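You operate a simulated robot arm through the tools that you are given. There is no shell and no other tool.

The job below is to be done with a simulated two-armed robot. You get a single attempt, and the scene is never put back.

## Task
On the oven worktop, fold the tea towel in half and then in half again.

It is judged by the outcome, as a careful person would: the job done as asked, and still so three seconds after it is handed in. It fails if anything else is knocked over, pushed out of place, dropped, spilled or broken. Flat cloth is picked up by pressing the open fingertips on it (5 to 10 N) and closing them slowly along it; thin cloth reads only 2 to 8 mm in the jaws.

## Robot
Two 6-joint arms with two-finger parallel grippers on one trunk, on a base that moves. Base frame: it is fixed to the floor where the robot stands at the start and does not move with it; the origin is under the middle of the robot, x ahead of it, y to its left, z up; the surface under the hand at the start is at about z = 0.91. Units: m, degrees, N and s.
The left shoulder is at the start at [0.28, 0.185, 1.03], the right one opposite. With the tool pointing down near the work surface each hand reaches from about 0.56 to 0.94 m from the robot's upright axis, wherever it stands, measured 20 degrees to its own side. Places, roughly: oven worktop [0.7, 0, 0.9]. Payload 1.57 kg a hand.
The TCP of each hand is the grasp point between the finger pads, 0.03 m short of the fingertips. In the tool frame z runs along the fingers and y along their closing line. The gripper opens to 0.08 m. The fingers are 0.017 m wide and 0.012 m thick; the gripper's body (0.04 by 0.082 m) begins 0.08 m behind the TCP.
Orientation is told as [roll, pitch, yaw] about the base's x, y, z axes, in that order, counted from this pose: with the fingers straight down and closing along the base's y, the tool's x points along the base's -x, its y along +y and its z along -z.

## Interface
- The arms move only by the tool move_arm. It takes "left_targets", "right_targets" or both (then of equal length, played together; a hand with none holds still); each is a list of rows, each a list of 3 entries, a list of its own where there are three numbers: the shift along the tool's x, y, z in units of 50 mm (1.0 is 50 mm), then the turn, a rotation vector about the tool's x, y, z in units of 4 degrees (1.0 is 4 degrees), then the gripper command, from -1 (shut) to 1 (fully open), values between in proportion. In form: [[[tx, ty, tz], [ax, ay, az], claw], ...]. A call has 1 to 20 rows; each row shifts and turns the commanded pose from where the row before left it, along the tool's axes as they then stand. A call with a number of a shift or a turn outside -1 to 1 is refused whole. A row lasts 0.2 s, in which the tool goes at most 0.05 m and 8.6 degrees; a call with a longer step from one row to the next is refused whole, and so is a gripper value outside its range. A pose out of reach is approached as far as the arm can. The call stops where the force on the tool passes 40 N (or 10 N more than at its start, if that is more) or the arm is blocked; 0.2 s more then pass. The fingers move at their own pace (about 0.153 m/s each) and stop on an object; they squeeze with about 29 N. The grip force told is the motor's: it shows also when the fingers shut on nothing. Time passes only in rows, and 0.2 s behind the last, so rows that do not move let the fingers close. It gives the time, the measured TCP pose, the force on the tool (base axes), the opening and the grip force at its end, in the units of the frame above (readings bear some noise), with the torque about the TCP (base axes, N m) and any sound that the robot's microphone picked up.
- Cameras (640 x 400 px; columns grow to the right, rows downward): "scene" is now at [0.2283, 0.0074, 1.4538]; the picture's right is [0.10, -1.00, 0.00], its down [-0.85, -0.08, -0.52] and it looks along [0.52, 0.05, -0.85] (base axes); focal length 214 px, centre (320, 200). "left" rides on the left gripper at [0.072, 0.007, -0.122] in its tool frame; the picture's right is [-0.09, 1.00, 0.00], its down [-0.84, -0.08, -0.54] and it looks along [-0.54, -0.05, 0.84] (tool axes); focal length 238 px, centre (320, 200). "right" rides on the right gripper at [0.072, -0.007, -0.122] in its tool frame; the picture's right is [0.09, 1.00, 0.00], its down [-0.84, 0.08, -0.54] and it looks along [-0.54, 0.05, 0.84] (tool axes); focal length 238 px, centre (320, 200).
- grab_frame(camera): a new picture of that camera. The clock stands still meanwhile.
- move_column(by): slides the trunk up (or, below 0, down) by that many m; the arms and the scene camera ride with it, the base frame stays. It gives what a move gives, with no picture.
- base_move(legs): drives the robot by 1 to 6 legs, each [ahead, turn to the left] in m and degrees, along the robot's own axes; the way and the turn of a leg run together, so that a leg with both is an arc; at most 1.5 m and 180 degrees a leg. The arms and the cameras ride along, it lands a little off, and it stops where it bumps. It gives what a move gives.
- pan_tilt(pan, tilt): turns the head with the scene camera to pan (to the left, within 86 degrees either way) and tilt (down, from -29 to 69), counted from straight ahead of the robot. It gives what a move gives.
- measure_at(camera, pixels): for up to 12 pixels [column, row] of the newest picture of that camera ("zoom" is the newest enlarged one), the place [x, y, z] in the base frame of the surface seen there, good to about 0.002 m. The clock stands still meanwhile.
- enlarge(camera, box): a new picture of the part [left, top, right, bottom] of that camera's present view, enlarged. The clock stands still meanwhile.
- sign_off(): hands the job in; it is judged then, once.

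Open the grippers and draw the arms clear of the work before you hand the job in, unless the task says otherwise.

The tools are called after ">>>" as a command line: name --argument value ..., lists and objects as JSON in quotes. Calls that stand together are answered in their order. move_arm: Moves the arms, as the interface text tells. Its arguments: {"type":"object","properties":{"left_targets":{"type":"array"},"right_targets":{"type":"array"}},"required":[]} The other tools are called the same way: move_column (by) moves the trunk up or down; base_move (legs) drives the base; pan_tilt (pan, tilt) turns the head that bears the scene camera; grab_frame (camera) takes a picture; measure_at (camera, pixels) gives the place of the surface under pixels of a picture; enlarge (camera, box) takes an enlarged picture of a part of a camera's view; sign_off () hands the job in.

At the start:

```text
time_s: 0.0
left_position: [0.4934, 0.3579, 1.2341]
left_tcp_rot: [0.0, 0.0, -0.2]
left_wrist_force: [0.0, -0.3, -0.4]
left_moment: [-0.02, -0.01, -0.01]
left_grip_width: 0.0801
left_gripper_force: 0.1
right_position: [0.6024, -0.0928, 1.0543]
right_tcp_rot: [0.0, -0.1, -0.1]
right_wrist_force: [0.2, 0.9, -0.3]
right_moment: [0.02, 0.01, 0.02]
right_grip_width: 0.0801
right_gripper_force: 0.1
trunk travel left (down, up): [-0.725, 0.265]
robot x, y, heading: [0.0003, -0.0022, 0.1]
head pan, tilt (commanded): [5.5, 58.4]
```

scene: 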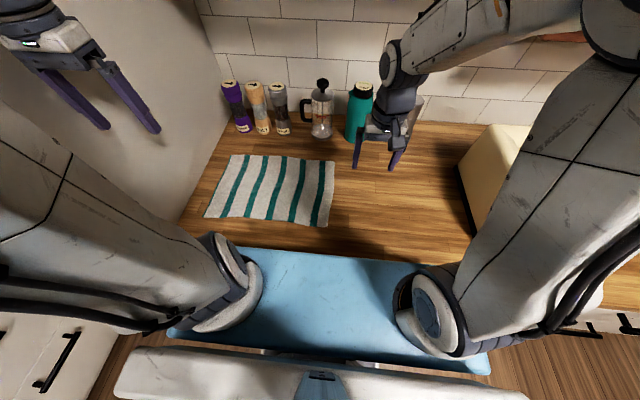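
right: 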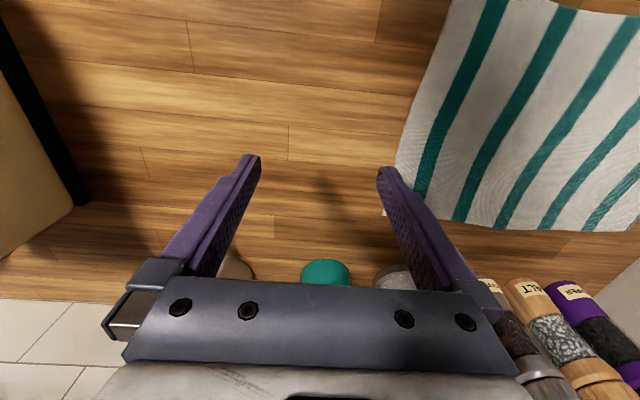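
left: 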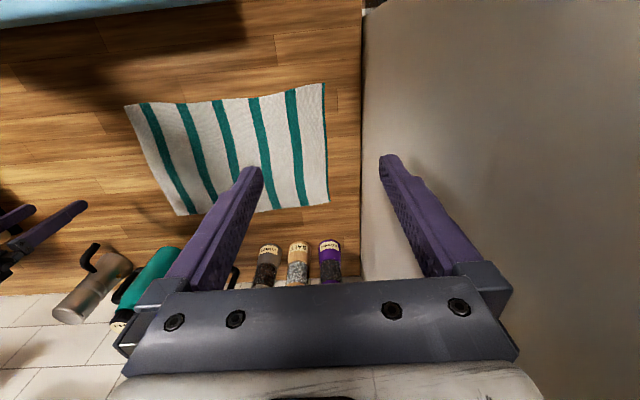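

The scene picture shows the striped towel with corners near (232,155), (334,161), (327,226), (205,217). I measure these corners and some surroundings first.

>>> measure_at --camera "scene" --pixels '[[233, 156], [333, 162], [326, 225], [207, 216], [283, 158], [268, 221], [330, 195], [220, 185], [275, 190], [370, 200], [300, 240], [190, 220]]'

>>> enlarge --camera "scene" --box '[180, 70, 440, 260]'

```text
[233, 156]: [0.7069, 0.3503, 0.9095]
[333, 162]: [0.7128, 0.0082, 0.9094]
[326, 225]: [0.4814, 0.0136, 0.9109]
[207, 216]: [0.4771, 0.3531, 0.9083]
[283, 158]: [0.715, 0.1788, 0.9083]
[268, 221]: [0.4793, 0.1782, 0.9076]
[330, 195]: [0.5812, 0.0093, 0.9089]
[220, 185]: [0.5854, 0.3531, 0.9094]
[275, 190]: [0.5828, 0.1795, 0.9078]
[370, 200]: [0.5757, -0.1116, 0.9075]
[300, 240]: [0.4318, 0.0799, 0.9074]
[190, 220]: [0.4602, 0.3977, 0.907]
```

```text
2.11 times, centred on (310, 165) of scene
```

zoom: 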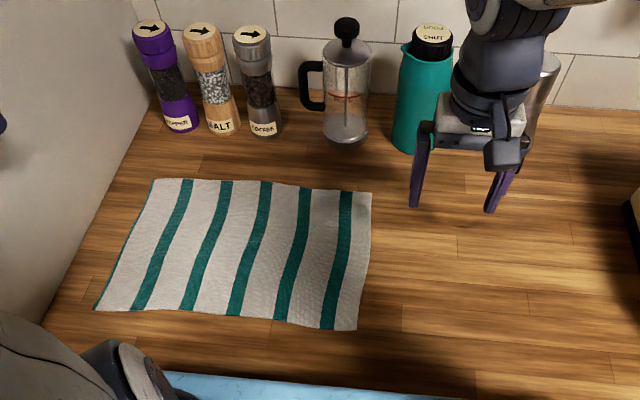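

The towel spans about x 0.48–0.71 and y 0.01–0.35, on a top at z≈0.907. I measure the left wall, the blue panel and the objects behind the towel to see the clearances before moving.

>>> measure_at --camera "scene" --pixels '[[180, 215], [165, 190], [185, 150], [210, 120], [300, 270], [330, 310], [320, 380], [242, 130], [320, 135], [355, 140], [465, 200], [250, 248]]'

>>> grab_frame --camera "left"

```text
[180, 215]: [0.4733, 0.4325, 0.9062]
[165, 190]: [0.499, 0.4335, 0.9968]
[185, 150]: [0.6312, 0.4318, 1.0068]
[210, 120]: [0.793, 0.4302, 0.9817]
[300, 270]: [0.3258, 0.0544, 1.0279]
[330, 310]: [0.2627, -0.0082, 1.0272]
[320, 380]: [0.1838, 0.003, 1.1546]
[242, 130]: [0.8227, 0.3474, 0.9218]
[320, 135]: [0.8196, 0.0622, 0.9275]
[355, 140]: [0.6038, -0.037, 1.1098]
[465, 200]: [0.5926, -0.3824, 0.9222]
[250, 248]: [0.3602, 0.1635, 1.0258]
```

```text
taken
```

left: 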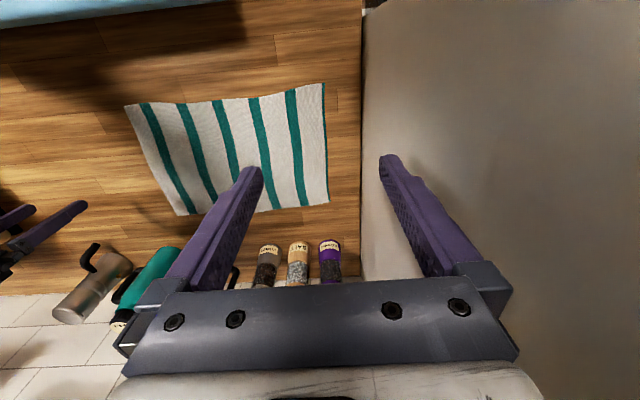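

The wall stands at y≈0.432 and the jars begin at x≈0.79, so the left arm's elbow near the wall is my worry. I turn the head left to see the arm and the wall.

>>> pan_tilt --pan 55 --tilt 35

>>> grab_frame --camera "scene"

```text
time_s: 1.2
left_position: [0.4922, 0.3572, 1.2333]
left_tcp_rot: [0.0, 0.1, -0.3]
left_wrist_force: [0.1, 0.5, 0.9]
left_moment: [-0.02, 0.04, 0.0]
left_grip_width: 0.0802
left_gripper_force: 0.0
right_position: [0.6011, -0.0923, 1.0543]
right_tcp_rot: [0.1, 0.0, -0.1]
right_wrist_force: [-0.3, -0.5, -0.3]
right_moment: [-0.02, 0.0, 0.0]
right_grip_width: 0.0799
right_gripper_force: 0.1
trunk travel left (down, up): [-0.725, 0.265]
robot x, y, heading: [0.0018, -0.0005, -0.1]
head pan, tilt (commanded): [55.0, 35.0]
```

```text
taken
```

scene: 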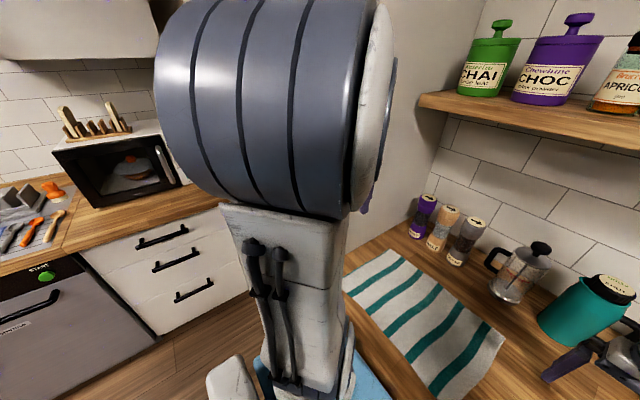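

The elbow joint fills (160–390, 0–215) beside the wall panel; there is also a shelf with jars on the right. I measure those points for clearance.

>>> measure_at --camera "scene" --pixels '[[260, 100], [365, 100], [385, 150], [280, 190], [405, 120], [400, 200], [430, 100], [520, 115], [350, 250], [620, 150], [300, 250], [400, 30]]'

>>> pan_tilt --pan 80 --tilt 10

>>> grab_frame --camera "scene"

```text
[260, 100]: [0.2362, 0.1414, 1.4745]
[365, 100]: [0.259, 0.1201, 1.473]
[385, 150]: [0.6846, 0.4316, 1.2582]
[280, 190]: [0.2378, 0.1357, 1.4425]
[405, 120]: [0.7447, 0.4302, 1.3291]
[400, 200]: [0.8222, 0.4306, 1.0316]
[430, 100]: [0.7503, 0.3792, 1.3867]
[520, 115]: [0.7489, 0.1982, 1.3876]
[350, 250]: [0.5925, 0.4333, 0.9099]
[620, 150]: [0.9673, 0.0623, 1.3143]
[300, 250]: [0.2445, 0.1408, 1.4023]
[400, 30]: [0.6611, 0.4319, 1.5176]
```

```text
time_s: 2.1
left_position: [0.4929, 0.359, 1.2322]
left_tcp_rot: [0.1, 0.0, -0.2]
left_wrist_force: [0.3, -0.3, 0.4]
left_moment: [0.01, 0.0, -0.01]
left_grip_width: 0.0801
left_gripper_force: 0.1
right_position: [0.6018, -0.0926, 1.0547]
right_tcp_rot: [0.0, 0.0, -0.3]
right_wrist_force: [0.5, -0.3, 0.3]
right_moment: [-0.04, 0.0, 0.01]
right_grip_width: 0.0799
right_gripper_force: 0.1
trunk travel left (down, up): [-0.725, 0.265]
robot x, y, heading: [0.0009, -0.0021, -0.3]
head pan, tilt (commanded): [80.0, 10.0]
```

```text
taken
```

scene: 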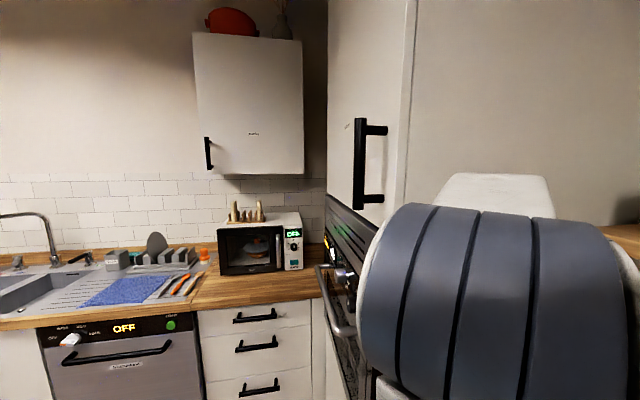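

Elbows are folded upward over the shoulders, so they stay off the wall; the shelf edge is at x≈0.75, z≈1.39. I bring the left hand 4 cm away from the wall, then back the base 0.10 m so the near towel edge comes into reach.

>>> move_arm --left_targets '[[[0, -0.5, 0], [0, 0, 0], 1], [[0, -0.5, 0], [0, 0, 0], 1]]'

>>> base_move --legs '[[-0.1, 0]]'

>>> pan_tilt --pan 15 --tilt 52

>>> grab_frame --camera "scene"

```text
time_s: 2.7
left_position: [0.4924, 0.3069, 1.2338]
left_tcp_rot: [0.1, 0.0, -0.1]
left_wrist_force: [-0.3, -0.9, 0.6]
left_moment: [-0.01, 0.01, 0.0]
left_grip_width: 0.0797
left_gripper_force: 0.0
right_position: [0.6024, -0.0928, 1.0538]
right_tcp_rot: [0.0, -0.1, -0.2]
right_wrist_force: [-0.5, -0.3, -0.8]
right_moment: [0.01, 0.01, 0.01]
right_grip_width: 0.08
right_gripper_force: 0.0
trunk travel left (down, up): [-0.725, 0.265]
robot x, y, heading: [-0.0006, 0.0028, 0.1]
head pan, tilt (commanded): [80.0, 10.0]
```

```text
time_s: 3.8
left_position: [0.3914, 0.3089, 1.2325]
left_tcp_rot: [0.0, 0.0, -0.1]
left_wrist_force: [-0.6, 0.5, -0.2]
left_moment: [0.0, 0.02, 0.02]
left_grip_width: 0.0801
left_gripper_force: 0.0
right_position: [0.5009, -0.0929, 1.0531]
right_tcp_rot: [0.0, 0.0, -0.1]
right_wrist_force: [1.3, 0.7, -0.1]
right_moment: [0.02, 0.04, 0.02]
right_grip_width: 0.0799
right_gripper_force: 0.1
trunk travel left (down, up): [-0.725, 0.265]
robot x, y, heading: [-0.1008, -0.002, 0.3]
head pan, tilt (commanded): [80.0, 10.0]
```

```text
time_s: 5.2
left_position: [0.392, 0.3096, 1.2337]
left_tcp_rot: [-0.1, -0.1, 0.0]
left_wrist_force: [0.1, -0.9, 0.8]
left_moment: [-0.02, -0.02, 0.02]
left_grip_width: 0.0799
left_gripper_force: 0.1
right_position: [0.5007, -0.0924, 1.0546]
right_tcp_rot: [-0.1, 0.0, -0.2]
right_wrist_force: [0.4, 0.0, 0.0]
right_moment: [0.0, 0.05, 0.03]
right_grip_width: 0.0801
right_gripper_force: 0.1
trunk travel left (down, up): [-0.725, 0.265]
robot x, y, heading: [-0.1031, -0.0035, 0.3]
head pan, tilt (commanded): [15.0, 52.0]
```

```text
taken
```

scene: 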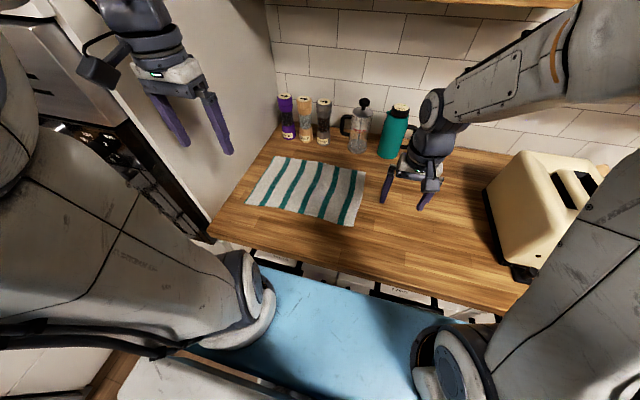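

The base now stands at x≈-0.10. I turn both hands by +90° yaw in place (cameras swinging to the right side), so that the fingers close along x, across the towel's near edge.

>>> move_arm --left_targets '[[[0, 0, 0], [0, 0, -1], 1], [[0, 0, 0], [0, 0, -1], 1], [[0, 0, 0], [0, 0, -1], 1], [[0, 0, 0], [0, 0, -1], 1], [[0, 0, 0], [0, 0, -1], 1], [[0, 0, 0], [0, 0, -1], 1], [[0, 0, 0], [0, 0, -1], 1], [[0, 0, 0], [0, 0, -1], 1], [[0, 0, 0], [0, 0, -1], 1], [[0, 0, 0], [0, 0, -1], 1], [[0, 0, 0], [0, 0, -1], 1], [[0, 0, 0], [0, 0, -1], 1], [[0, 0, 0], [0, 0, -1], 1], [[0, 0, 0], [0, 0, -1], 1], [[0, 0, 0], [0, 0, -1], 1], [[0, 0, 0], [0, 0, -1], 1], [[0, 0, 0], [0, 0, -1], 1], [[0, 0, 0], [0, 0, -1], 1], [[0, 0, 0], [0, 0, -1], 1], [[0, 0, 0], [0, 0, -1], 1]]' --right_targets '[[[0, 0, 0], [0, 0, -1], 1], [[0, 0, 0], [0, 0, -1], 1], [[0, 0, 0], [0, 0, -1], 1], [[0, 0, 0], [0, 0, -1], 1], [[0, 0, 0], [0, 0, -1], 1], [[0, 0, 0], [0, 0, -1], 1], [[0, 0, 0], [0, 0, -1], 1], [[0, 0, 0], [0, 0, -1], 1], [[0, 0, 0], [0, 0, -1], 1], [[0, 0, 0], [0, 0, -1], 1], [[0, 0, 0], [0, 0, -1], 1], [[0, 0, 0], [0, 0, -1], 1], [[0, 0, 0], [0, 0, -1], 1], [[0, 0, 0], [0, 0, -1], 1], [[0, 0, 0], [0, 0, -1], 1], [[0, 0, 0], [0, 0, -1], 1], [[0, 0, 0], [0, 0, -1], 1], [[0, 0, 0], [0, 0, -1], 1], [[0, 0, 0], [0, 0, -1], 1], [[0, 0, 0], [0, 0, -1], 1]]'

```text
time_s: 9.4
left_position: [0.3913, 0.3088, 1.2338]
left_tcp_rot: [0.0, -0.1, 80.0]
left_wrist_force: [0.5, 0.0, -0.6]
left_moment: [0.02, 0.01, 0.01]
left_grip_width: 0.0801
left_gripper_force: 0.0
right_position: [0.5016, -0.0934, 1.0539]
right_tcp_rot: [0.0, 0.0, 79.9]
right_wrist_force: [-0.7, -0.7, 0.4]
right_moment: [0.0, -0.03, 0.0]
right_grip_width: 0.08
right_gripper_force: 0.0
trunk travel left (down, up): [-0.725, 0.265]
robot x, y, heading: [-0.0988, -0.0014, 0.2]
head pan, tilt (commanded): [15.0, 52.0]
```

Both hands are at 80° yaw; I finish the turn to 90° and move both to hover above the near corners (left at about (0.4925, 0.340), right at about (0.4925, 0.024)), at z≈1.03.

>>> move_arm --left_targets '[[[0, 0, 0], [0, 0, -1], 1], [[0, 0, 0], [0, 0, -1], 1], [[0, 0, 0], [0, 0, -0.5], 1], [[-0.0775, -0.253, 0.51], [0, 0, 0], 1], [[-0.0775, -0.253, 0.51], [0, 0, 0], 1], [[-0.0775, -0.253, 0.51], [0, 0, 0], 1], [[-0.0775, -0.253, 0.51], [0, 0, 0], 1], [[-0.0775, -0.253, 0.51], [0, 0, 0], 1], [[-0.0775, -0.253, 0.51], [0, 0, 0], 1], [[-0.0775, -0.253, 0.51], [0, 0, 0], 1], [[-0.0775, -0.253, 0.51], [0, 0, 0], 1]]' --right_targets '[[[0, 0, 0], [0, 0, -1], 1], [[0, 0, 0], [0, 0, -1], 1], [[0, 0, 0], [0, 0, -0.5], 1], [[-0.294, 0.0225, 0.06], [0, 0, 0], 1], [[-0.294, 0.0225, 0.06], [0, 0, 0], 1], [[-0.294, 0.0225, 0.06], [0, 0, 0], 1], [[-0.294, 0.0225, 0.06], [0, 0, 0], 1], [[-0.294, 0.0225, 0.06], [0, 0, 0], 1], [[-0.294, 0.0225, 0.06], [0, 0, 0], 1], [[-0.294, 0.0225, 0.06], [0, 0, 0], 1], [[-0.294, 0.0225, 0.06], [0, 0, 0], 1]]'

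>>> grab_frame --camera "scene"

>>> grab_frame --camera "left"

>>> grab_frame --camera "right"

```text
time_s: 11.8
left_position: [0.4914, 0.3393, 1.0274]
left_tcp_rot: [0.1, 0.0, 89.9]
left_wrist_force: [0.4, -0.3, -0.4]
left_moment: [0.01, -0.01, -0.01]
left_grip_width: 0.0799
left_gripper_force: 0.1
right_position: [0.4929, 0.0281, 1.0282]
right_tcp_rot: [0.0, -0.1, 89.9]
right_wrist_force: [-0.8, -0.4, 0.3]
right_moment: [-0.01, 0.02, 0.01]
right_grip_width: 0.0801
right_gripper_force: 0.1
trunk travel left (down, up): [-0.725, 0.265]
robot x, y, heading: [-0.1042, 0.0009, 0.2]
head pan, tilt (commanded): [15.0, 52.0]
```

```text
taken
```

scene: 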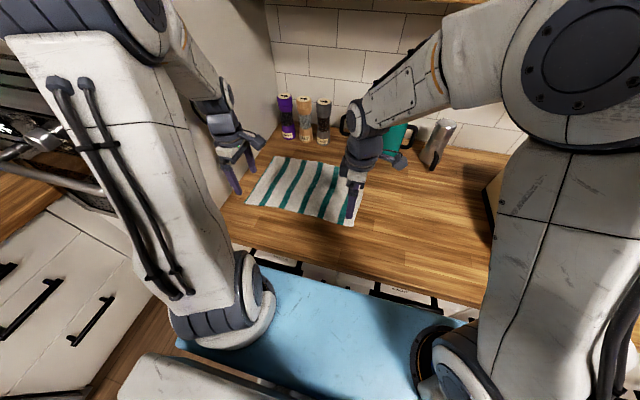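

```text
taken
```

left: 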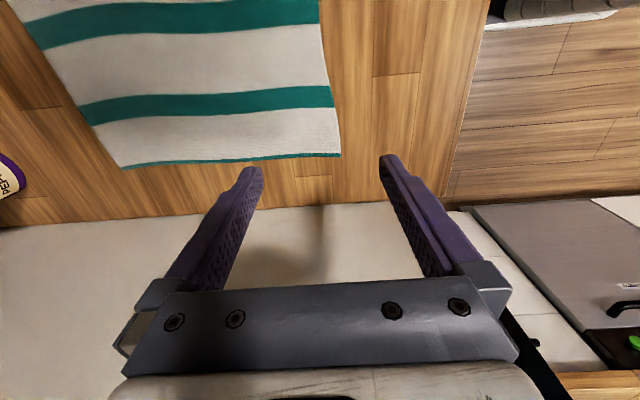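

```text
taken
```

right: 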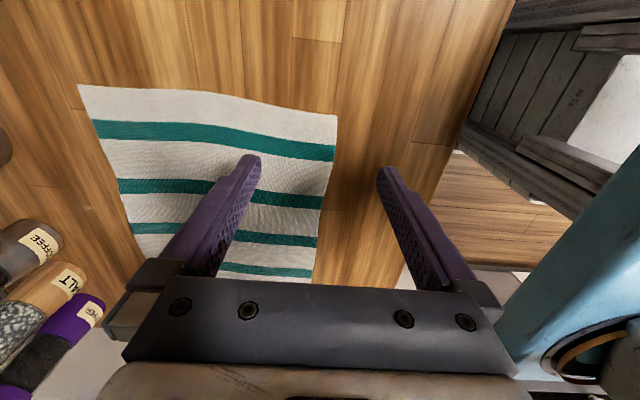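

The wrist views show the near-left corner at left-camera (339,156) and the near-right corner at right-camera (336,116). I measure the near edge around both.

>>> measure_at --camera "left" --pixels '[[338, 154], [334, 120], [330, 90], [324, 40], [122, 165], [300, 155], [345, 154], [440, 190]]'

>>> measure_at --camera "right" --pixels '[[335, 118], [333, 150], [325, 190], [319, 220], [314, 260], [82, 88], [200, 95], [270, 107]]'

```text
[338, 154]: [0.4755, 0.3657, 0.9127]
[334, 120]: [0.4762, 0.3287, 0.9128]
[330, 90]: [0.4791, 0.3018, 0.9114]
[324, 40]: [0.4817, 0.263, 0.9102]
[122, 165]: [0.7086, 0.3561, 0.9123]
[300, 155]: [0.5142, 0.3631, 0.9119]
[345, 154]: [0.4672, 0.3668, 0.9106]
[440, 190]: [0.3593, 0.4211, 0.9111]
```

```text
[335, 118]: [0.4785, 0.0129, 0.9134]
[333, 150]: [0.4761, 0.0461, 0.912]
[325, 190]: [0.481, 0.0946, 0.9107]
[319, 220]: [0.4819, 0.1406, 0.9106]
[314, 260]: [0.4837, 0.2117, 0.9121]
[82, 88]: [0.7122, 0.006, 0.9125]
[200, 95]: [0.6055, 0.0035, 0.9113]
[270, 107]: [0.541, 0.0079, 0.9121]
```

Near edge lies at x≈0.476 with corners at y≈0.365 and y≈0.012. I lower both hands to a few mm above the top with the fingers open 3 cm, near finger just outside the edge.

>>> move_arm --left_targets '[[[-0.107, 0.034, 0.2], [0, 0, 0], 0.3], [[-0.107, 0.034, 0.4], [0, 0, 0], -0.25], [[0, 0, 0.4], [0, 0, 0], -0.25], [[0, 0, 0.4], [0, 0, 0], -0.25], [[0, 0, 0.2], [0, 0, 0], -0.25]]' --right_targets '[[[0.04, 0.049, 0.2], [0, 0, 0], 0.3], [[0.04, 0.049, 0.4], [0, 0, 0], -0.25], [[0, 0, 0.4], [0, 0, 0], -0.25], [[0, 0, 0.4], [0, 0, 0], -0.25], [[0, 0, 0.2], [0, 0, 0], -0.25]]'

>>> grab_frame --camera "left"

>>> grab_frame --camera "right"

```text
time_s: 13.0
left_position: [0.4892, 0.3507, 0.9481]
left_tcp_rot: [0.0, 0.0, 89.9]
left_wrist_force: [0.1, -0.8, 0.7]
left_moment: [0.02, 0.03, -0.01]
left_grip_width: 0.0302
left_gripper_force: 0.1
right_position: [0.4884, 0.021, 0.9507]
right_tcp_rot: [0.0, 0.0, 89.9]
right_wrist_force: [0.1, 0.1, 0.1]
right_moment: [-0.01, 0.01, -0.03]
right_grip_width: 0.03
right_gripper_force: 0.1
trunk travel left (down, up): [-0.725, 0.265]
robot x, y, heading: [-0.0984, 0.0006, 0.4]
head pan, tilt (commanded): [15.0, 52.0]
```

```text
taken
```

left: 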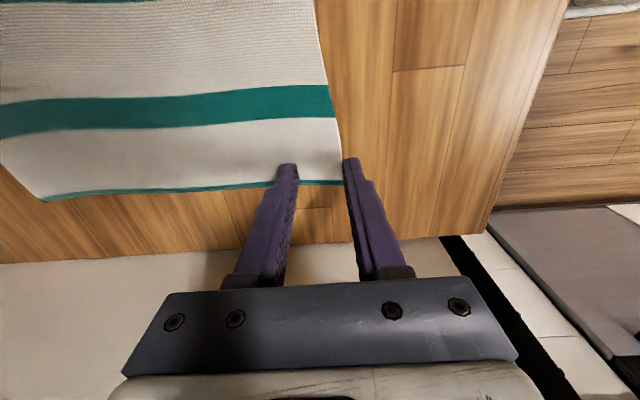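

```text
taken
```

right: 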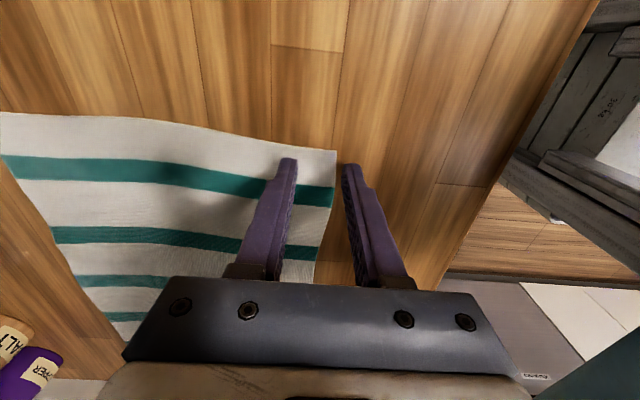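

Both hands straddle the near edge as intended (left tips near (320,170), right tips near (315,170)). I lower both gently by about 1 cm and read the forces.

>>> move_arm --left_targets '[[[0, 0, 0.04], [0, 0, 0], -0.25], [[0, 0, 0.04], [0, 0, 0], -0.25], [[0, 0, 0.04], [0, 0, 0], -0.25], [[0, 0, 0.03], [0, 0, 0], -0.25]]' --right_targets '[[[0, 0, 0.05], [0, 0, 0], -0.25], [[0, 0, 0.05], [0, 0, 0], -0.25], [[0, 0, 0.05], [0, 0, 0], -0.25], [[0, 0, 0.04], [0, 0, 0], -0.25]]'

```text
time_s: 14.0
left_position: [0.4901, 0.3508, 0.9428]
left_tcp_rot: [-0.1, 0.0, 89.8]
left_wrist_force: [0.7, 0.6, 0.7]
left_moment: [0.03, 0.03, -0.04]
left_grip_width: 0.0301
left_gripper_force: 0.0
right_position: [0.4882, 0.0213, 0.9405]
right_tcp_rot: [-0.2, -0.1, 89.9]
right_wrist_force: [0.3, -0.7, 4.2]
right_moment: [-0.01, -0.1, -0.03]
right_grip_width: 0.0301
right_gripper_force: 0.1
trunk travel left (down, up): [-0.725, 0.265]
robot x, y, heading: [-0.1044, 0.0002, 0.1]
head pan, tilt (commanded): [15.0, 52.0]
```

Right fingertips already carry 4 N at z≈0.9405; the left is not yet in contact. I lower the left a little more and the right a touch.

>>> move_arm --left_targets '[[[0, 0, 0.03], [0, 0, 0], -0.25], [[0, 0, 0.03], [0, 0, 0], -0.25]]' --right_targets '[[[0, 0, 0.02], [0, 0, 0], -0.25], [[0, 0, 0], [0, 0, 0], -0.25]]'

```text
time_s: 14.6
left_position: [0.4912, 0.3497, 0.942]
left_tcp_rot: [-0.2, -0.1, 89.9]
left_wrist_force: [-2.7, 0.5, 32.3]
left_moment: [0.14, 0.14, -0.01]
left_grip_width: 0.0299
left_gripper_force: 0.0
right_position: [0.4874, 0.021, 0.9405]
right_tcp_rot: [-0.1, -0.1, 89.9]
right_wrist_force: [1.0, -0.3, 8.4]
right_moment: [-0.07, -0.18, 0.02]
right_grip_width: 0.0311
right_gripper_force: 0.6
trunk travel left (down, up): [-0.725, 0.265]
robot x, y, heading: [-0.0978, -0.0023, -0.0]
head pan, tilt (commanded): [15.0, 52.0]
```

The left now presses 32 N, too much; the right is fine at 8 N. I raise the left by 2 mm.

>>> move_arm --left_targets '[[[0, 0, -0.04], [0, 0, 0], -0.25], [[0, 0, 0], [0, 0, 0], -0.25]]'

```text
time_s: 15.2
left_position: [0.4905, 0.3504, 0.9415]
left_tcp_rot: [-0.1, -0.2, 89.9]
left_wrist_force: [2.8, 4.4, 20.9]
left_moment: [0.21, -0.01, -0.01]
left_grip_width: 0.0297
left_gripper_force: 0.0
right_position: [0.4872, 0.0212, 0.9411]
right_tcp_rot: [-0.1, -0.2, 89.8]
right_wrist_force: [0.6, -4.3, 20.4]
right_moment: [-0.19, -0.42, -0.11]
right_grip_width: 0.0302
right_gripper_force: 0.4
trunk travel left (down, up): [-0.725, 0.265]
robot x, y, heading: [-0.0998, -0.0014, 0.1]
head pan, tilt (commanded): [15.0, 52.0]
```

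Both now read about 20 N (the forces creep up while holding). I raise both by 1.5 mm and read again.

>>> move_arm --left_targets '[[[0, 0, -0.03], [0, 0, 0], -0.25], [[0, 0, 0], [0, 0, 0], -0.25]]' --right_targets '[[[0, 0, -0.03], [0, 0, 0], -0.25], [[0, 0, 0], [0, 0, 0], -0.25]]'

```text
time_s: 15.8
left_position: [0.4892, 0.3501, 0.9415]
left_tcp_rot: [0.2, 0.0, 89.9]
left_wrist_force: [1.8, 0.4, 7.6]
left_moment: [0.04, -0.13, 0.01]
left_grip_width: 0.0299
left_gripper_force: 0.2
right_position: [0.4879, 0.0218, 0.941]
right_tcp_rot: [0.0, -0.1, 89.8]
right_wrist_force: [1.1, -0.7, 13.4]
right_moment: [-0.09, -0.3, -0.01]
right_grip_width: 0.0312
right_gripper_force: 0.4
trunk travel left (down, up): [-0.725, 0.265]
robot x, y, heading: [-0.0996, -0.0023, 0.1]
head pan, tilt (commanded): [15.0, 52.0]
```

Left 7.6 N and right 13 N: about right. I ease the right by 0.6 mm and start closing slowly.

>>> move_arm --left_targets '[[[0, 0, 0], [0, 0, 0], -0.3], [[0, 0, 0], [0, 0, 0], -0.36], [[0, 0, 0], [0, 0, 0], -0.42], [[0, 0, 0], [0, 0, 0], -0.48], [[0, 0, 0], [0, 0, 0], -0.54], [[0, 0, 0], [0, 0, 0], -0.6]]' --right_targets '[[[0, 0, -0.012], [0, 0, 0], -0.3], [[0, 0, 0], [0, 0, 0], -0.36], [[0, 0, 0], [0, 0, 0], -0.42], [[0, 0, 0], [0, 0, 0], -0.48], [[0, 0, 0], [0, 0, 0], -0.54], [[0, 0, 0], [0, 0, 0], -0.6]]'

>>> grab_frame --camera "left"

>>> grab_frame --camera "right"

```text
time_s: 17.2
left_position: [0.4899, 0.3499, 0.9429]
left_tcp_rot: [0.1, -0.1, 89.9]
left_wrist_force: [0.1, -0.4, 1.7]
left_moment: [-0.04, -0.02, 0.03]
left_grip_width: 0.0158
left_gripper_force: 0.0
right_position: [0.4893, 0.0216, 0.9411]
right_tcp_rot: [0.0, 0.1, 89.9]
right_wrist_force: [0.5, 0.2, 1.0]
right_moment: [0.01, 0.02, 0.05]
right_grip_width: 0.0158
right_gripper_force: 0.0
trunk travel left (down, up): [-0.725, 0.265]
robot x, y, heading: [-0.1006, 0.0045, -0.1]
head pan, tilt (commanded): [15.0, 52.0]
```

```text
taken
```

left: 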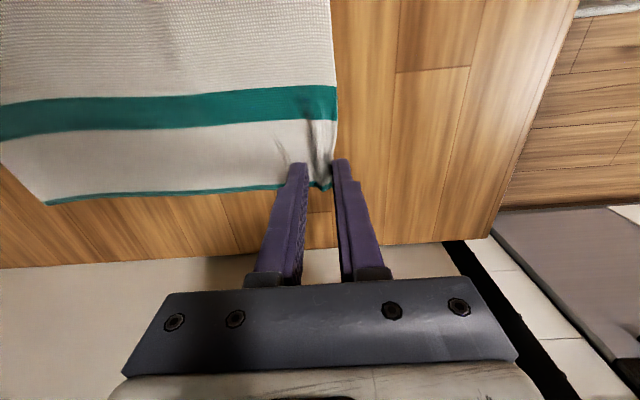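

```text
taken
```

right: 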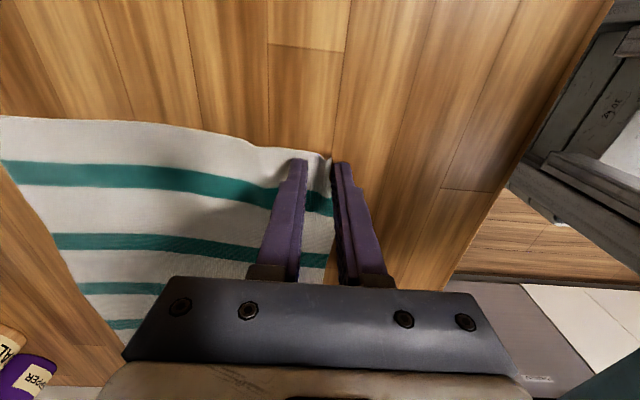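

The cloth is buckling up between the fingers at both corners (left near (318,175), right near (325,165)), with force dropped to 1–2 N. I add about 0.6 mm of press and close fully, slowly.

>>> move_arm --left_targets '[[[0, 0, 0.014], [0, 0, 0], -0.64], [[0, 0, 0], [0, 0, 0], -0.69], [[0, 0, 0], [0, 0, 0], -0.74], [[0, 0, 0], [0, 0, 0], -0.79], [[0, 0, 0], [0, 0, 0], -0.84], [[0, 0, 0], [0, 0, 0], -0.89], [[0, 0, 0], [0, 0, 0], -0.94], [[0, 0, 0], [0, 0, 0], -1], [[0, 0, 0], [0, 0, 0], -1], [[0, 0, 0], [0, 0, 0], -1]]' --right_targets '[[[0, 0, 0.014], [0, 0, 0], -0.64], [[0, 0, 0], [0, 0, 0], -0.69], [[0, 0, 0], [0, 0, 0], -0.74], [[0, 0, 0], [0, 0, 0], -0.79], [[0, 0, 0], [0, 0, 0], -0.84], [[0, 0, 0], [0, 0, 0], -0.89], [[0, 0, 0], [0, 0, 0], -0.94], [[0, 0, 0], [0, 0, 0], -1], [[0, 0, 0], [0, 0, 0], -1], [[0, 0, 0], [0, 0, 0], -1]]'

>>> grab_frame --camera "left"

>>> grab_frame --camera "right"

```text
time_s: 19.4
left_position: [0.4907, 0.349, 0.9404]
left_tcp_rot: [0.0, 0.0, 89.8]
left_wrist_force: [0.1, 0.3, 9.2]
left_moment: [0.04, 0.01, -0.02]
left_grip_width: 0.002
left_gripper_force: 24.0
right_position: [0.4882, 0.0213, 0.941]
right_tcp_rot: [0.0, 0.1, 90.0]
right_wrist_force: [1.1, 0.5, 2.7]
right_moment: [-0.02, -0.05, -0.02]
right_grip_width: 0.0024
right_gripper_force: 23.3
trunk travel left (down, up): [-0.725, 0.265]
robot x, y, heading: [-0.0985, -0.0021, 0.4]
head pan, tilt (commanded): [15.0, 52.0]
```

```text
taken
```

left: 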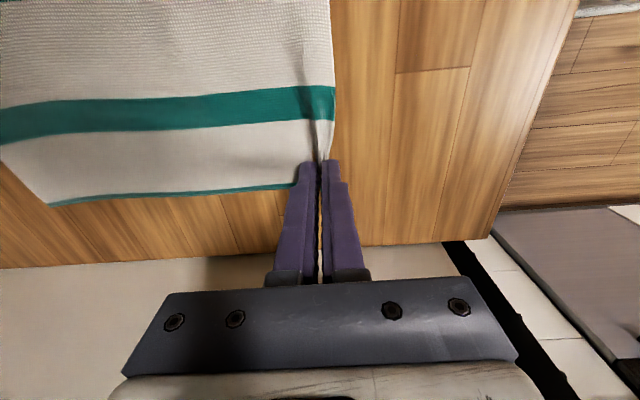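

```text
taken
```

right: 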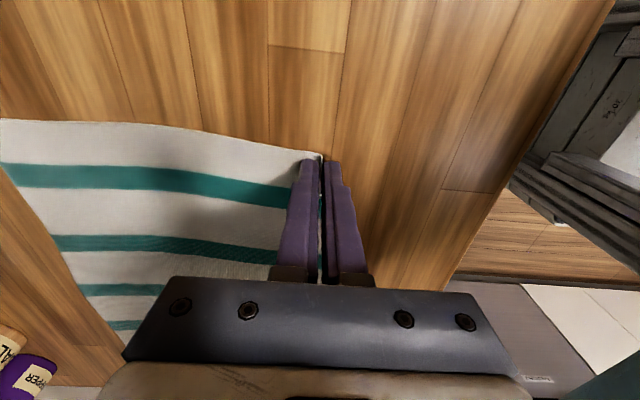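

Both grips hold cloth (2.0 and 2.4 mm, 24 N). I lift both 3 cm with a slight forward shift and look.

>>> move_arm --left_targets '[[[0, -0.02, -0.15], [0, 0, 0], -1], [[0, -0.04, -0.2], [0, 0, 0], -1], [[0, -0.06, -0.25], [0, 0, 0], -1]]' --right_targets '[[[0, -0.02, -0.15], [0, 0, 0], -1], [[0, -0.04, -0.2], [0, 0, 0], -1], [[0, -0.06, -0.25], [0, 0, 0], -1]]'

>>> grab_frame --camera "left"

>>> grab_frame --camera "right"

>>> enlarge --camera "scene" --box '[200, 90, 440, 250]'

```text
time_s: 20.2
left_position: [0.4954, 0.3494, 0.9719]
left_tcp_rot: [0.0, 0.0, 89.9]
left_wrist_force: [0.2, -0.6, -0.2]
left_moment: [-0.01, 0.0, -0.02]
left_grip_width: 0.0023
left_gripper_force: 23.3
right_position: [0.4937, 0.0221, 0.9716]
right_tcp_rot: [0.0, 0.0, 89.9]
right_wrist_force: [-0.5, 0.9, 0.0]
right_moment: [0.04, -0.02, -0.01]
right_grip_width: 0.0024
right_gripper_force: 23.6
trunk travel left (down, up): [-0.725, 0.265]
robot x, y, heading: [-0.1022, -0.0018, 0.2]
head pan, tilt (commanded): [15.0, 52.0]
```

```text
taken
```

left: 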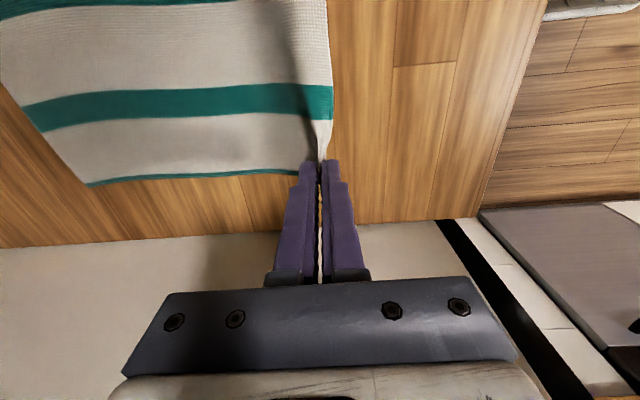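

```text
taken
```

right: 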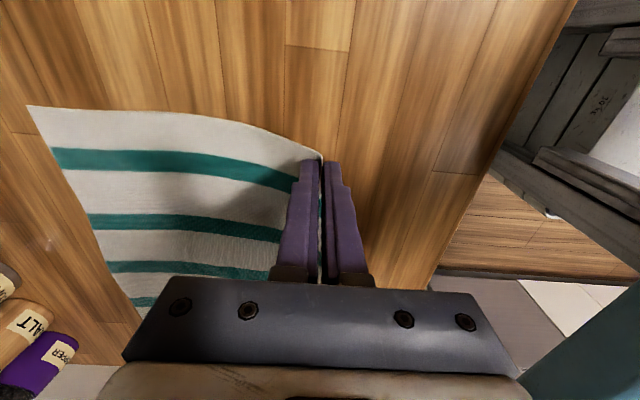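

```text
2.50 times, centred on (320, 170) of scene
```

zoom: 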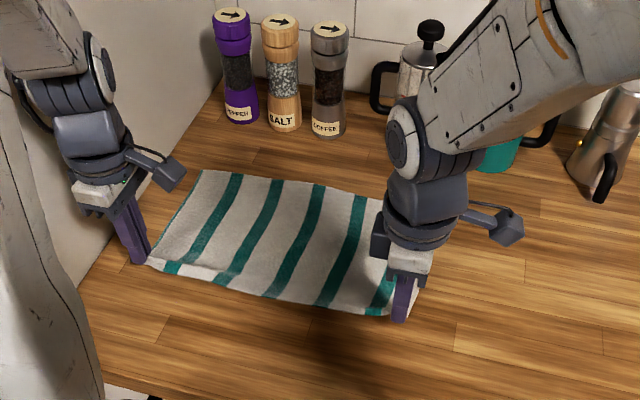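

Both corners rise with the hands. I measure the far edge to see whether it was dragged.

>>> measure_at --camera "left" --pixels '[[93, 183], [45, 130], [10, 78], [310, 165]]'

>>> measure_at --camera "right" --pixels '[[32, 109], [50, 140], [75, 190], [100, 235], [315, 157]]'

>>> measure_at --camera "zoom" --pixels '[[201, 172], [290, 183], [380, 202], [155, 262], [230, 250], [280, 240]]'

```text
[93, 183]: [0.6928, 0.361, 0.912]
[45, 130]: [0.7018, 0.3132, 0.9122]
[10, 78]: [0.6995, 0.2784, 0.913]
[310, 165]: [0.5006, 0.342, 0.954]
```

```text
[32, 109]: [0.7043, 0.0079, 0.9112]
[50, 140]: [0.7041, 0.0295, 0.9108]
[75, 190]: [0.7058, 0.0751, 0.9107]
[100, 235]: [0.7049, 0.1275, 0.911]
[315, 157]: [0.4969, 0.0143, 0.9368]
```

```text
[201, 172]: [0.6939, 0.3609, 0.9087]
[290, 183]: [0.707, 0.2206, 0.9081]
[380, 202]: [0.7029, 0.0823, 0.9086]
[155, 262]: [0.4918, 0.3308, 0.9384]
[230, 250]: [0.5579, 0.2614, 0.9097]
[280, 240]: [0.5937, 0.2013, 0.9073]
```

The far edge slid slightly (left corner x≈0.693, right ≈0.704), so the fold line is at x≈0.58. I carry both corners along an arc, first half up to the top, then look.

>>> move_arm --left_targets '[[[0, -0.136, -0.29], [0, 0, 0], -1], [[0, -0.19, -0.259], [0, 0, 0], -1], [[0, -0.238, -0.219], [0, 0, 0], -1], [[0, -0.277, -0.168], [0, 0, 0], -1], [[0, -0.305, -0.117], [0, 0, 0], -1], [[0, -0.322, -0.058], [0, 0, 0], -1], [[0, -0.328, 0.003], [0, 0, 0], -1]]' --right_targets '[[[0, -0.158, -0.335], [0, 0, 0], -1], [[0, -0.221, -0.3], [0, 0, 0], -1], [[0, -0.277, -0.253], [0, 0, 0], -1], [[0, -0.322, -0.194], [0, 0, 0], -1], [[0, -0.355, -0.135], [0, 0, 0], -1], [[0, -0.375, -0.067], [0, 0, 0], -1], [[0, -0.381, 0.003], [0, 0, 0], -1]]'

>>> grab_frame --camera "left"

>>> grab_frame --camera "right"

>>> enlarge --camera "scene" --box '[200, 90, 440, 250]'

```text
time_s: 21.8
left_position: [0.5854, 0.3491, 1.0273]
left_tcp_rot: [0.0, 0.0, 89.9]
left_wrist_force: [-0.5, 0.3, 0.2]
left_moment: [0.0, -0.03, -0.02]
left_grip_width: 0.0022
left_gripper_force: 24.2
right_position: [0.5964, 0.0216, 1.0364]
right_tcp_rot: [0.0, 0.0, 89.9]
right_wrist_force: [-0.8, -0.6, 0.7]
right_moment: [-0.01, -0.03, -0.04]
right_grip_width: 0.0024
right_gripper_force: 23.8
trunk travel left (down, up): [-0.725, 0.265]
robot x, y, heading: [-0.1002, 0.002, 0.3]
head pan, tilt (commanded): [15.0, 52.0]
```

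```text
taken
```

left: 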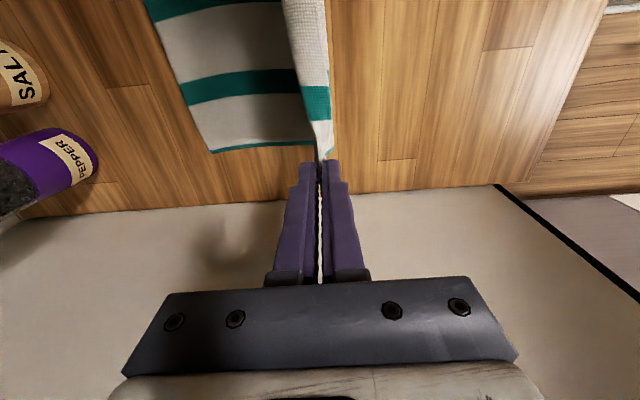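

```text
taken
```

right: 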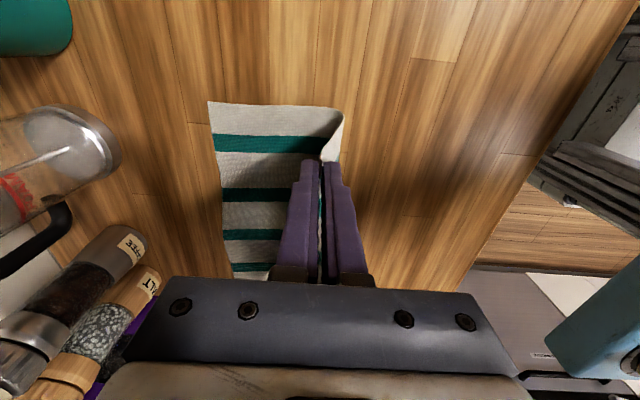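

```text
2.50 times, centred on (320, 170) of scene
```

zoom: 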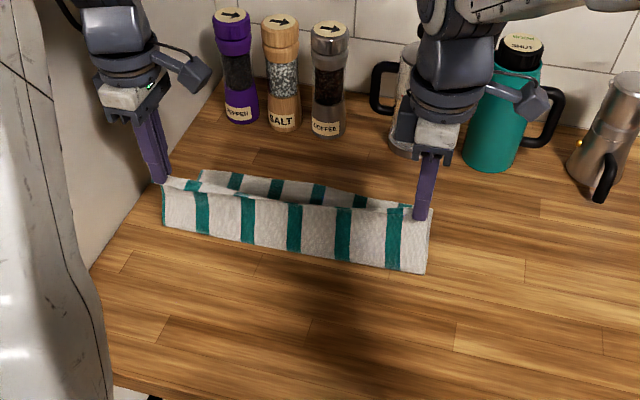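

The cloth is folding nicely, hanging from both hands. I check the far edge before the second half of the arc.

>>> measure_at --camera "left" --pixels '[[216, 150], [194, 105], [180, 75], [160, 20]]'

>>> measure_at --camera "right" --pixels '[[212, 105], [217, 150], [223, 200], [233, 270], [343, 118]]'

>>> measure_at --camera "zoom" --pixels '[[168, 226], [290, 252], [420, 270], [290, 205], [200, 172]]'

```text
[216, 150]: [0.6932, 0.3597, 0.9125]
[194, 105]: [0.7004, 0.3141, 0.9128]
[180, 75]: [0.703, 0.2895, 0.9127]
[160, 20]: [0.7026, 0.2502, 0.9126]
```

```text
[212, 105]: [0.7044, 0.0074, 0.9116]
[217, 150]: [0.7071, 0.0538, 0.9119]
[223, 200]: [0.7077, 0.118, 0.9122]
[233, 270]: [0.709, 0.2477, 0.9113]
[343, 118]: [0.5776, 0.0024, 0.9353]
```

```text
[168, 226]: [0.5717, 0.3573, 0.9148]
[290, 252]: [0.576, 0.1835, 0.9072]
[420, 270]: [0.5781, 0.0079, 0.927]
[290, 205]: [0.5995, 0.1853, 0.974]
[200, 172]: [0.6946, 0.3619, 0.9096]
```

The far edge stayed put. I continue the arc to just above landing (left x≈0.661, right x≈0.687).

>>> move_arm --left_targets '[[[0, -0.321, 0.063], [0, 0, 0], -1], [[0, -0.303, 0.122], [0, 0, 0], -1], [[0, -0.273, 0.176], [0, 0, 0], -1], [[0, -0.234, 0.223], [0, 0, 0], -1], [[0, -0.186, 0.262], [0, 0, 0], -1], [[0, -0.131, 0.292], [0, 0, 0], -1], [[0, -0.071, 0.311], [0, 0, 0], -1]]' --right_targets '[[[0, -0.374, 0.073], [0, 0, 0], -1], [[0, -0.352, 0.141], [0, 0, 0], -1], [[0, -0.318, 0.203], [0, 0, 0], -1], [[0, -0.272, 0.258], [0, 0, 0], -1], [[0, -0.216, 0.303], [0, 0, 0], -1], [[0, -0.152, 0.338], [0, 0, 0], -1], [[0, -0.082, 0.359], [0, 0, 0], -1]]'

>>> grab_frame --camera "left"

>>> grab_frame --camera "right"

>>> enlarge --camera "scene" --box '[200, 90, 440, 250]'

```text
time_s: 23.4
left_position: [0.662, 0.349, 0.9554]
left_tcp_rot: [0.0, 0.0, 89.9]
left_wrist_force: [0.6, 0.4, 0.6]
left_moment: [0.03, -0.02, 0.0]
left_grip_width: 0.0022
left_gripper_force: 23.7
right_position: [0.6871, 0.0203, 0.9506]
right_tcp_rot: [0.0, 0.0, 89.9]
right_wrist_force: [0.0, -0.4, 0.4]
right_moment: [0.0, -0.03, 0.03]
right_grip_width: 0.0023
right_gripper_force: 24.1
trunk travel left (down, up): [-0.725, 0.265]
robot x, y, heading: [-0.101, 0.0026, 0.2]
head pan, tilt (commanded): [15.0, 52.0]
```

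```text
taken
```

left: 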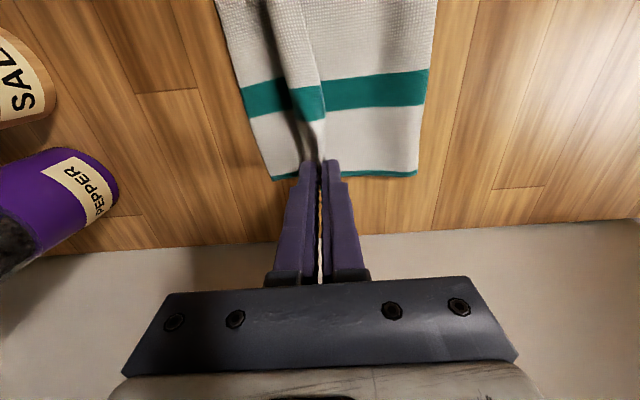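

```text
taken
```

right: 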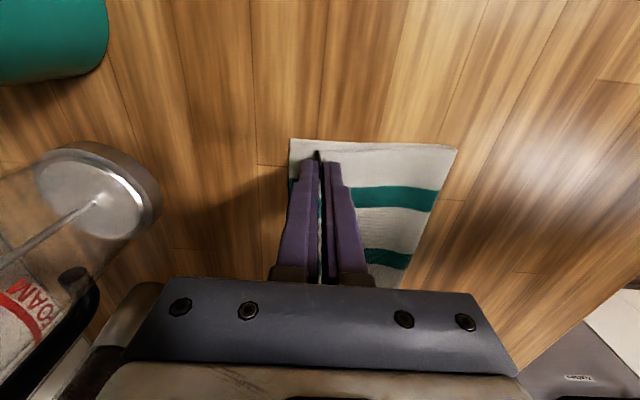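

```text
2.50 times, centred on (320, 170) of scene
```

zoom: 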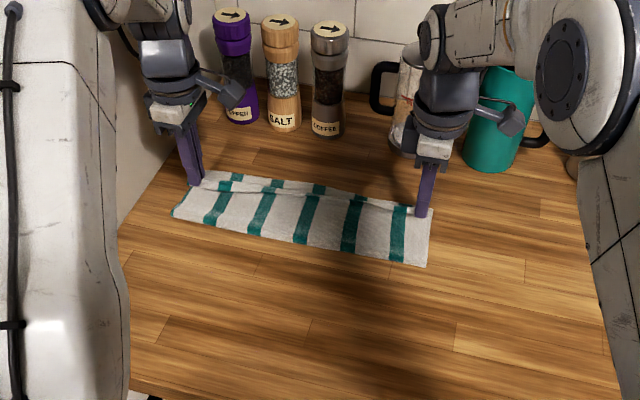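

The towel is folded over with the free edge just short of the far edge. I measure where the top edge lies relative to the bottom far edge.

>>> enlarge --camera "scene" --box '[250, 145, 380, 200]'

>>> measure_at --camera "left" --pixels '[[275, 175], [245, 95], [265, 60], [290, 100], [318, 130], [416, 172], [428, 80], [230, 40]]'

>>> measure_at --camera "right" --pixels '[[293, 143], [292, 180], [290, 200], [455, 152], [432, 210], [405, 280], [350, 150]]'

```text
4.92 times, centred on (315, 172) of scene
```

zoom: 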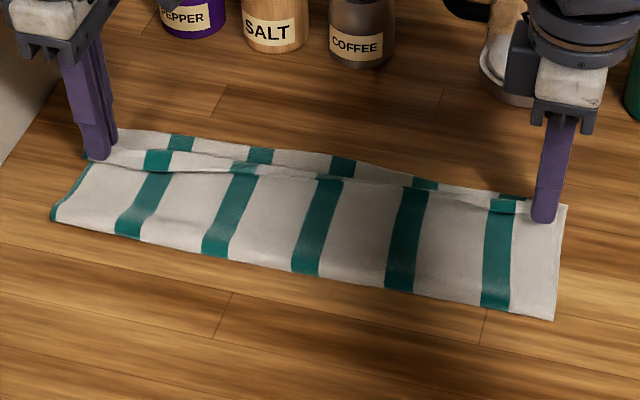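

```text
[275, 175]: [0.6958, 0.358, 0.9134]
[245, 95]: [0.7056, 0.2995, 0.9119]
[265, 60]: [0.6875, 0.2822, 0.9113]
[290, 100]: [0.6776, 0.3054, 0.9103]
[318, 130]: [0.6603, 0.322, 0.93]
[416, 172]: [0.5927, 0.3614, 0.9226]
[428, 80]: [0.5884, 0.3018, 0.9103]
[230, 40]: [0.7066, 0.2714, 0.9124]
```

```text
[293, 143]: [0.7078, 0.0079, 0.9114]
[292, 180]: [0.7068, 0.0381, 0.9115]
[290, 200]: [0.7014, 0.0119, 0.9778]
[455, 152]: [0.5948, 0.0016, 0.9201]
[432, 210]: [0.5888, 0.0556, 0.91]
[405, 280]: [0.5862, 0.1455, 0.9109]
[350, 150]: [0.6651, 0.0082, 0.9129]
```

The free edge lies about 2 cm short of the far edge in the middle, with the corner lips still in the jaws. I move both hands forward slightly while lowering to just above the cloth.

>>> move_arm --left_targets '[[[0, -0.1, 0.05], [0, 0, 0], -1], [[0, -0.1, 0.07], [0, 0, 0], -1], [[0, -0.04, 0.07], [0, 0, 0], -1]]' --right_targets '[[[0, -0.08, 0.03], [0, 0, 0], -1], [[0, -0.06, 0.04], [0, 0, 0], -1], [[0, 0, 0.04], [0, 0, 0], -1]]'

>>> grab_frame --camera "left"

>>> grab_frame --camera "right"

>>> enlarge --camera "scene" --box '[250, 135, 380, 200]'

```text
time_s: 24.2
left_position: [0.6741, 0.3502, 0.9454]
left_tcp_rot: [0.1, 0.1, 89.9]
left_wrist_force: [-0.2, -0.3, 0.2]
left_moment: [-0.04, 0.02, 0.01]
left_grip_width: 0.0023
left_gripper_force: 24.2
right_position: [0.6931, 0.0209, 0.9454]
right_tcp_rot: [0.1, 0.0, 89.9]
right_wrist_force: [0.3, 1.5, 0.2]
right_moment: [0.0, -0.03, -0.01]
right_grip_width: 0.0023
right_gripper_force: 23.8
trunk travel left (down, up): [-0.725, 0.265]
robot x, y, heading: [-0.0972, -0.0023, -0.0]
head pan, tilt (commanded): [15.0, 52.0]
```

```text
taken
```

left: 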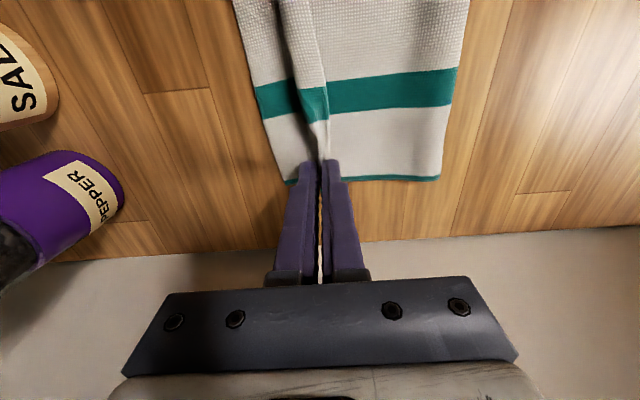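

```text
taken
```

right: 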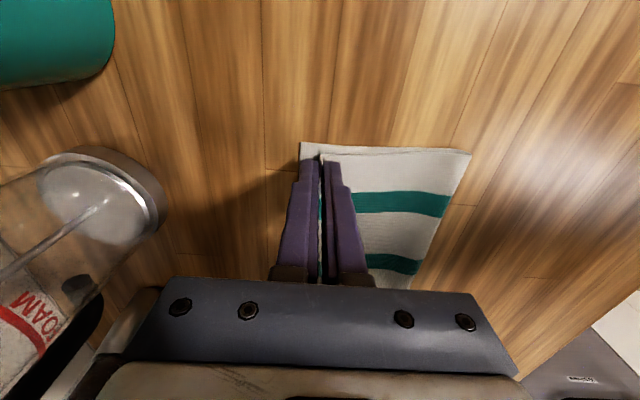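

```text
4.92 times, centred on (315, 168) of scene
```

zoom: 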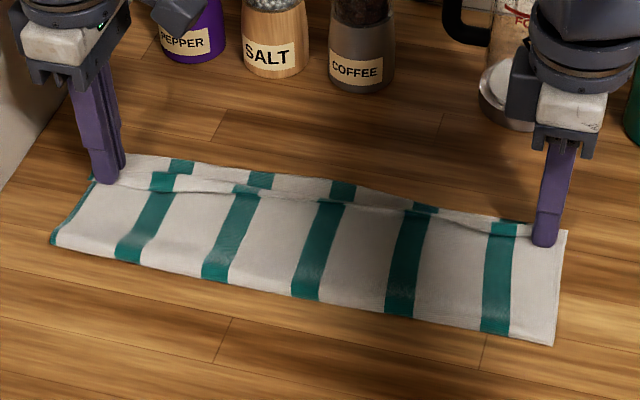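

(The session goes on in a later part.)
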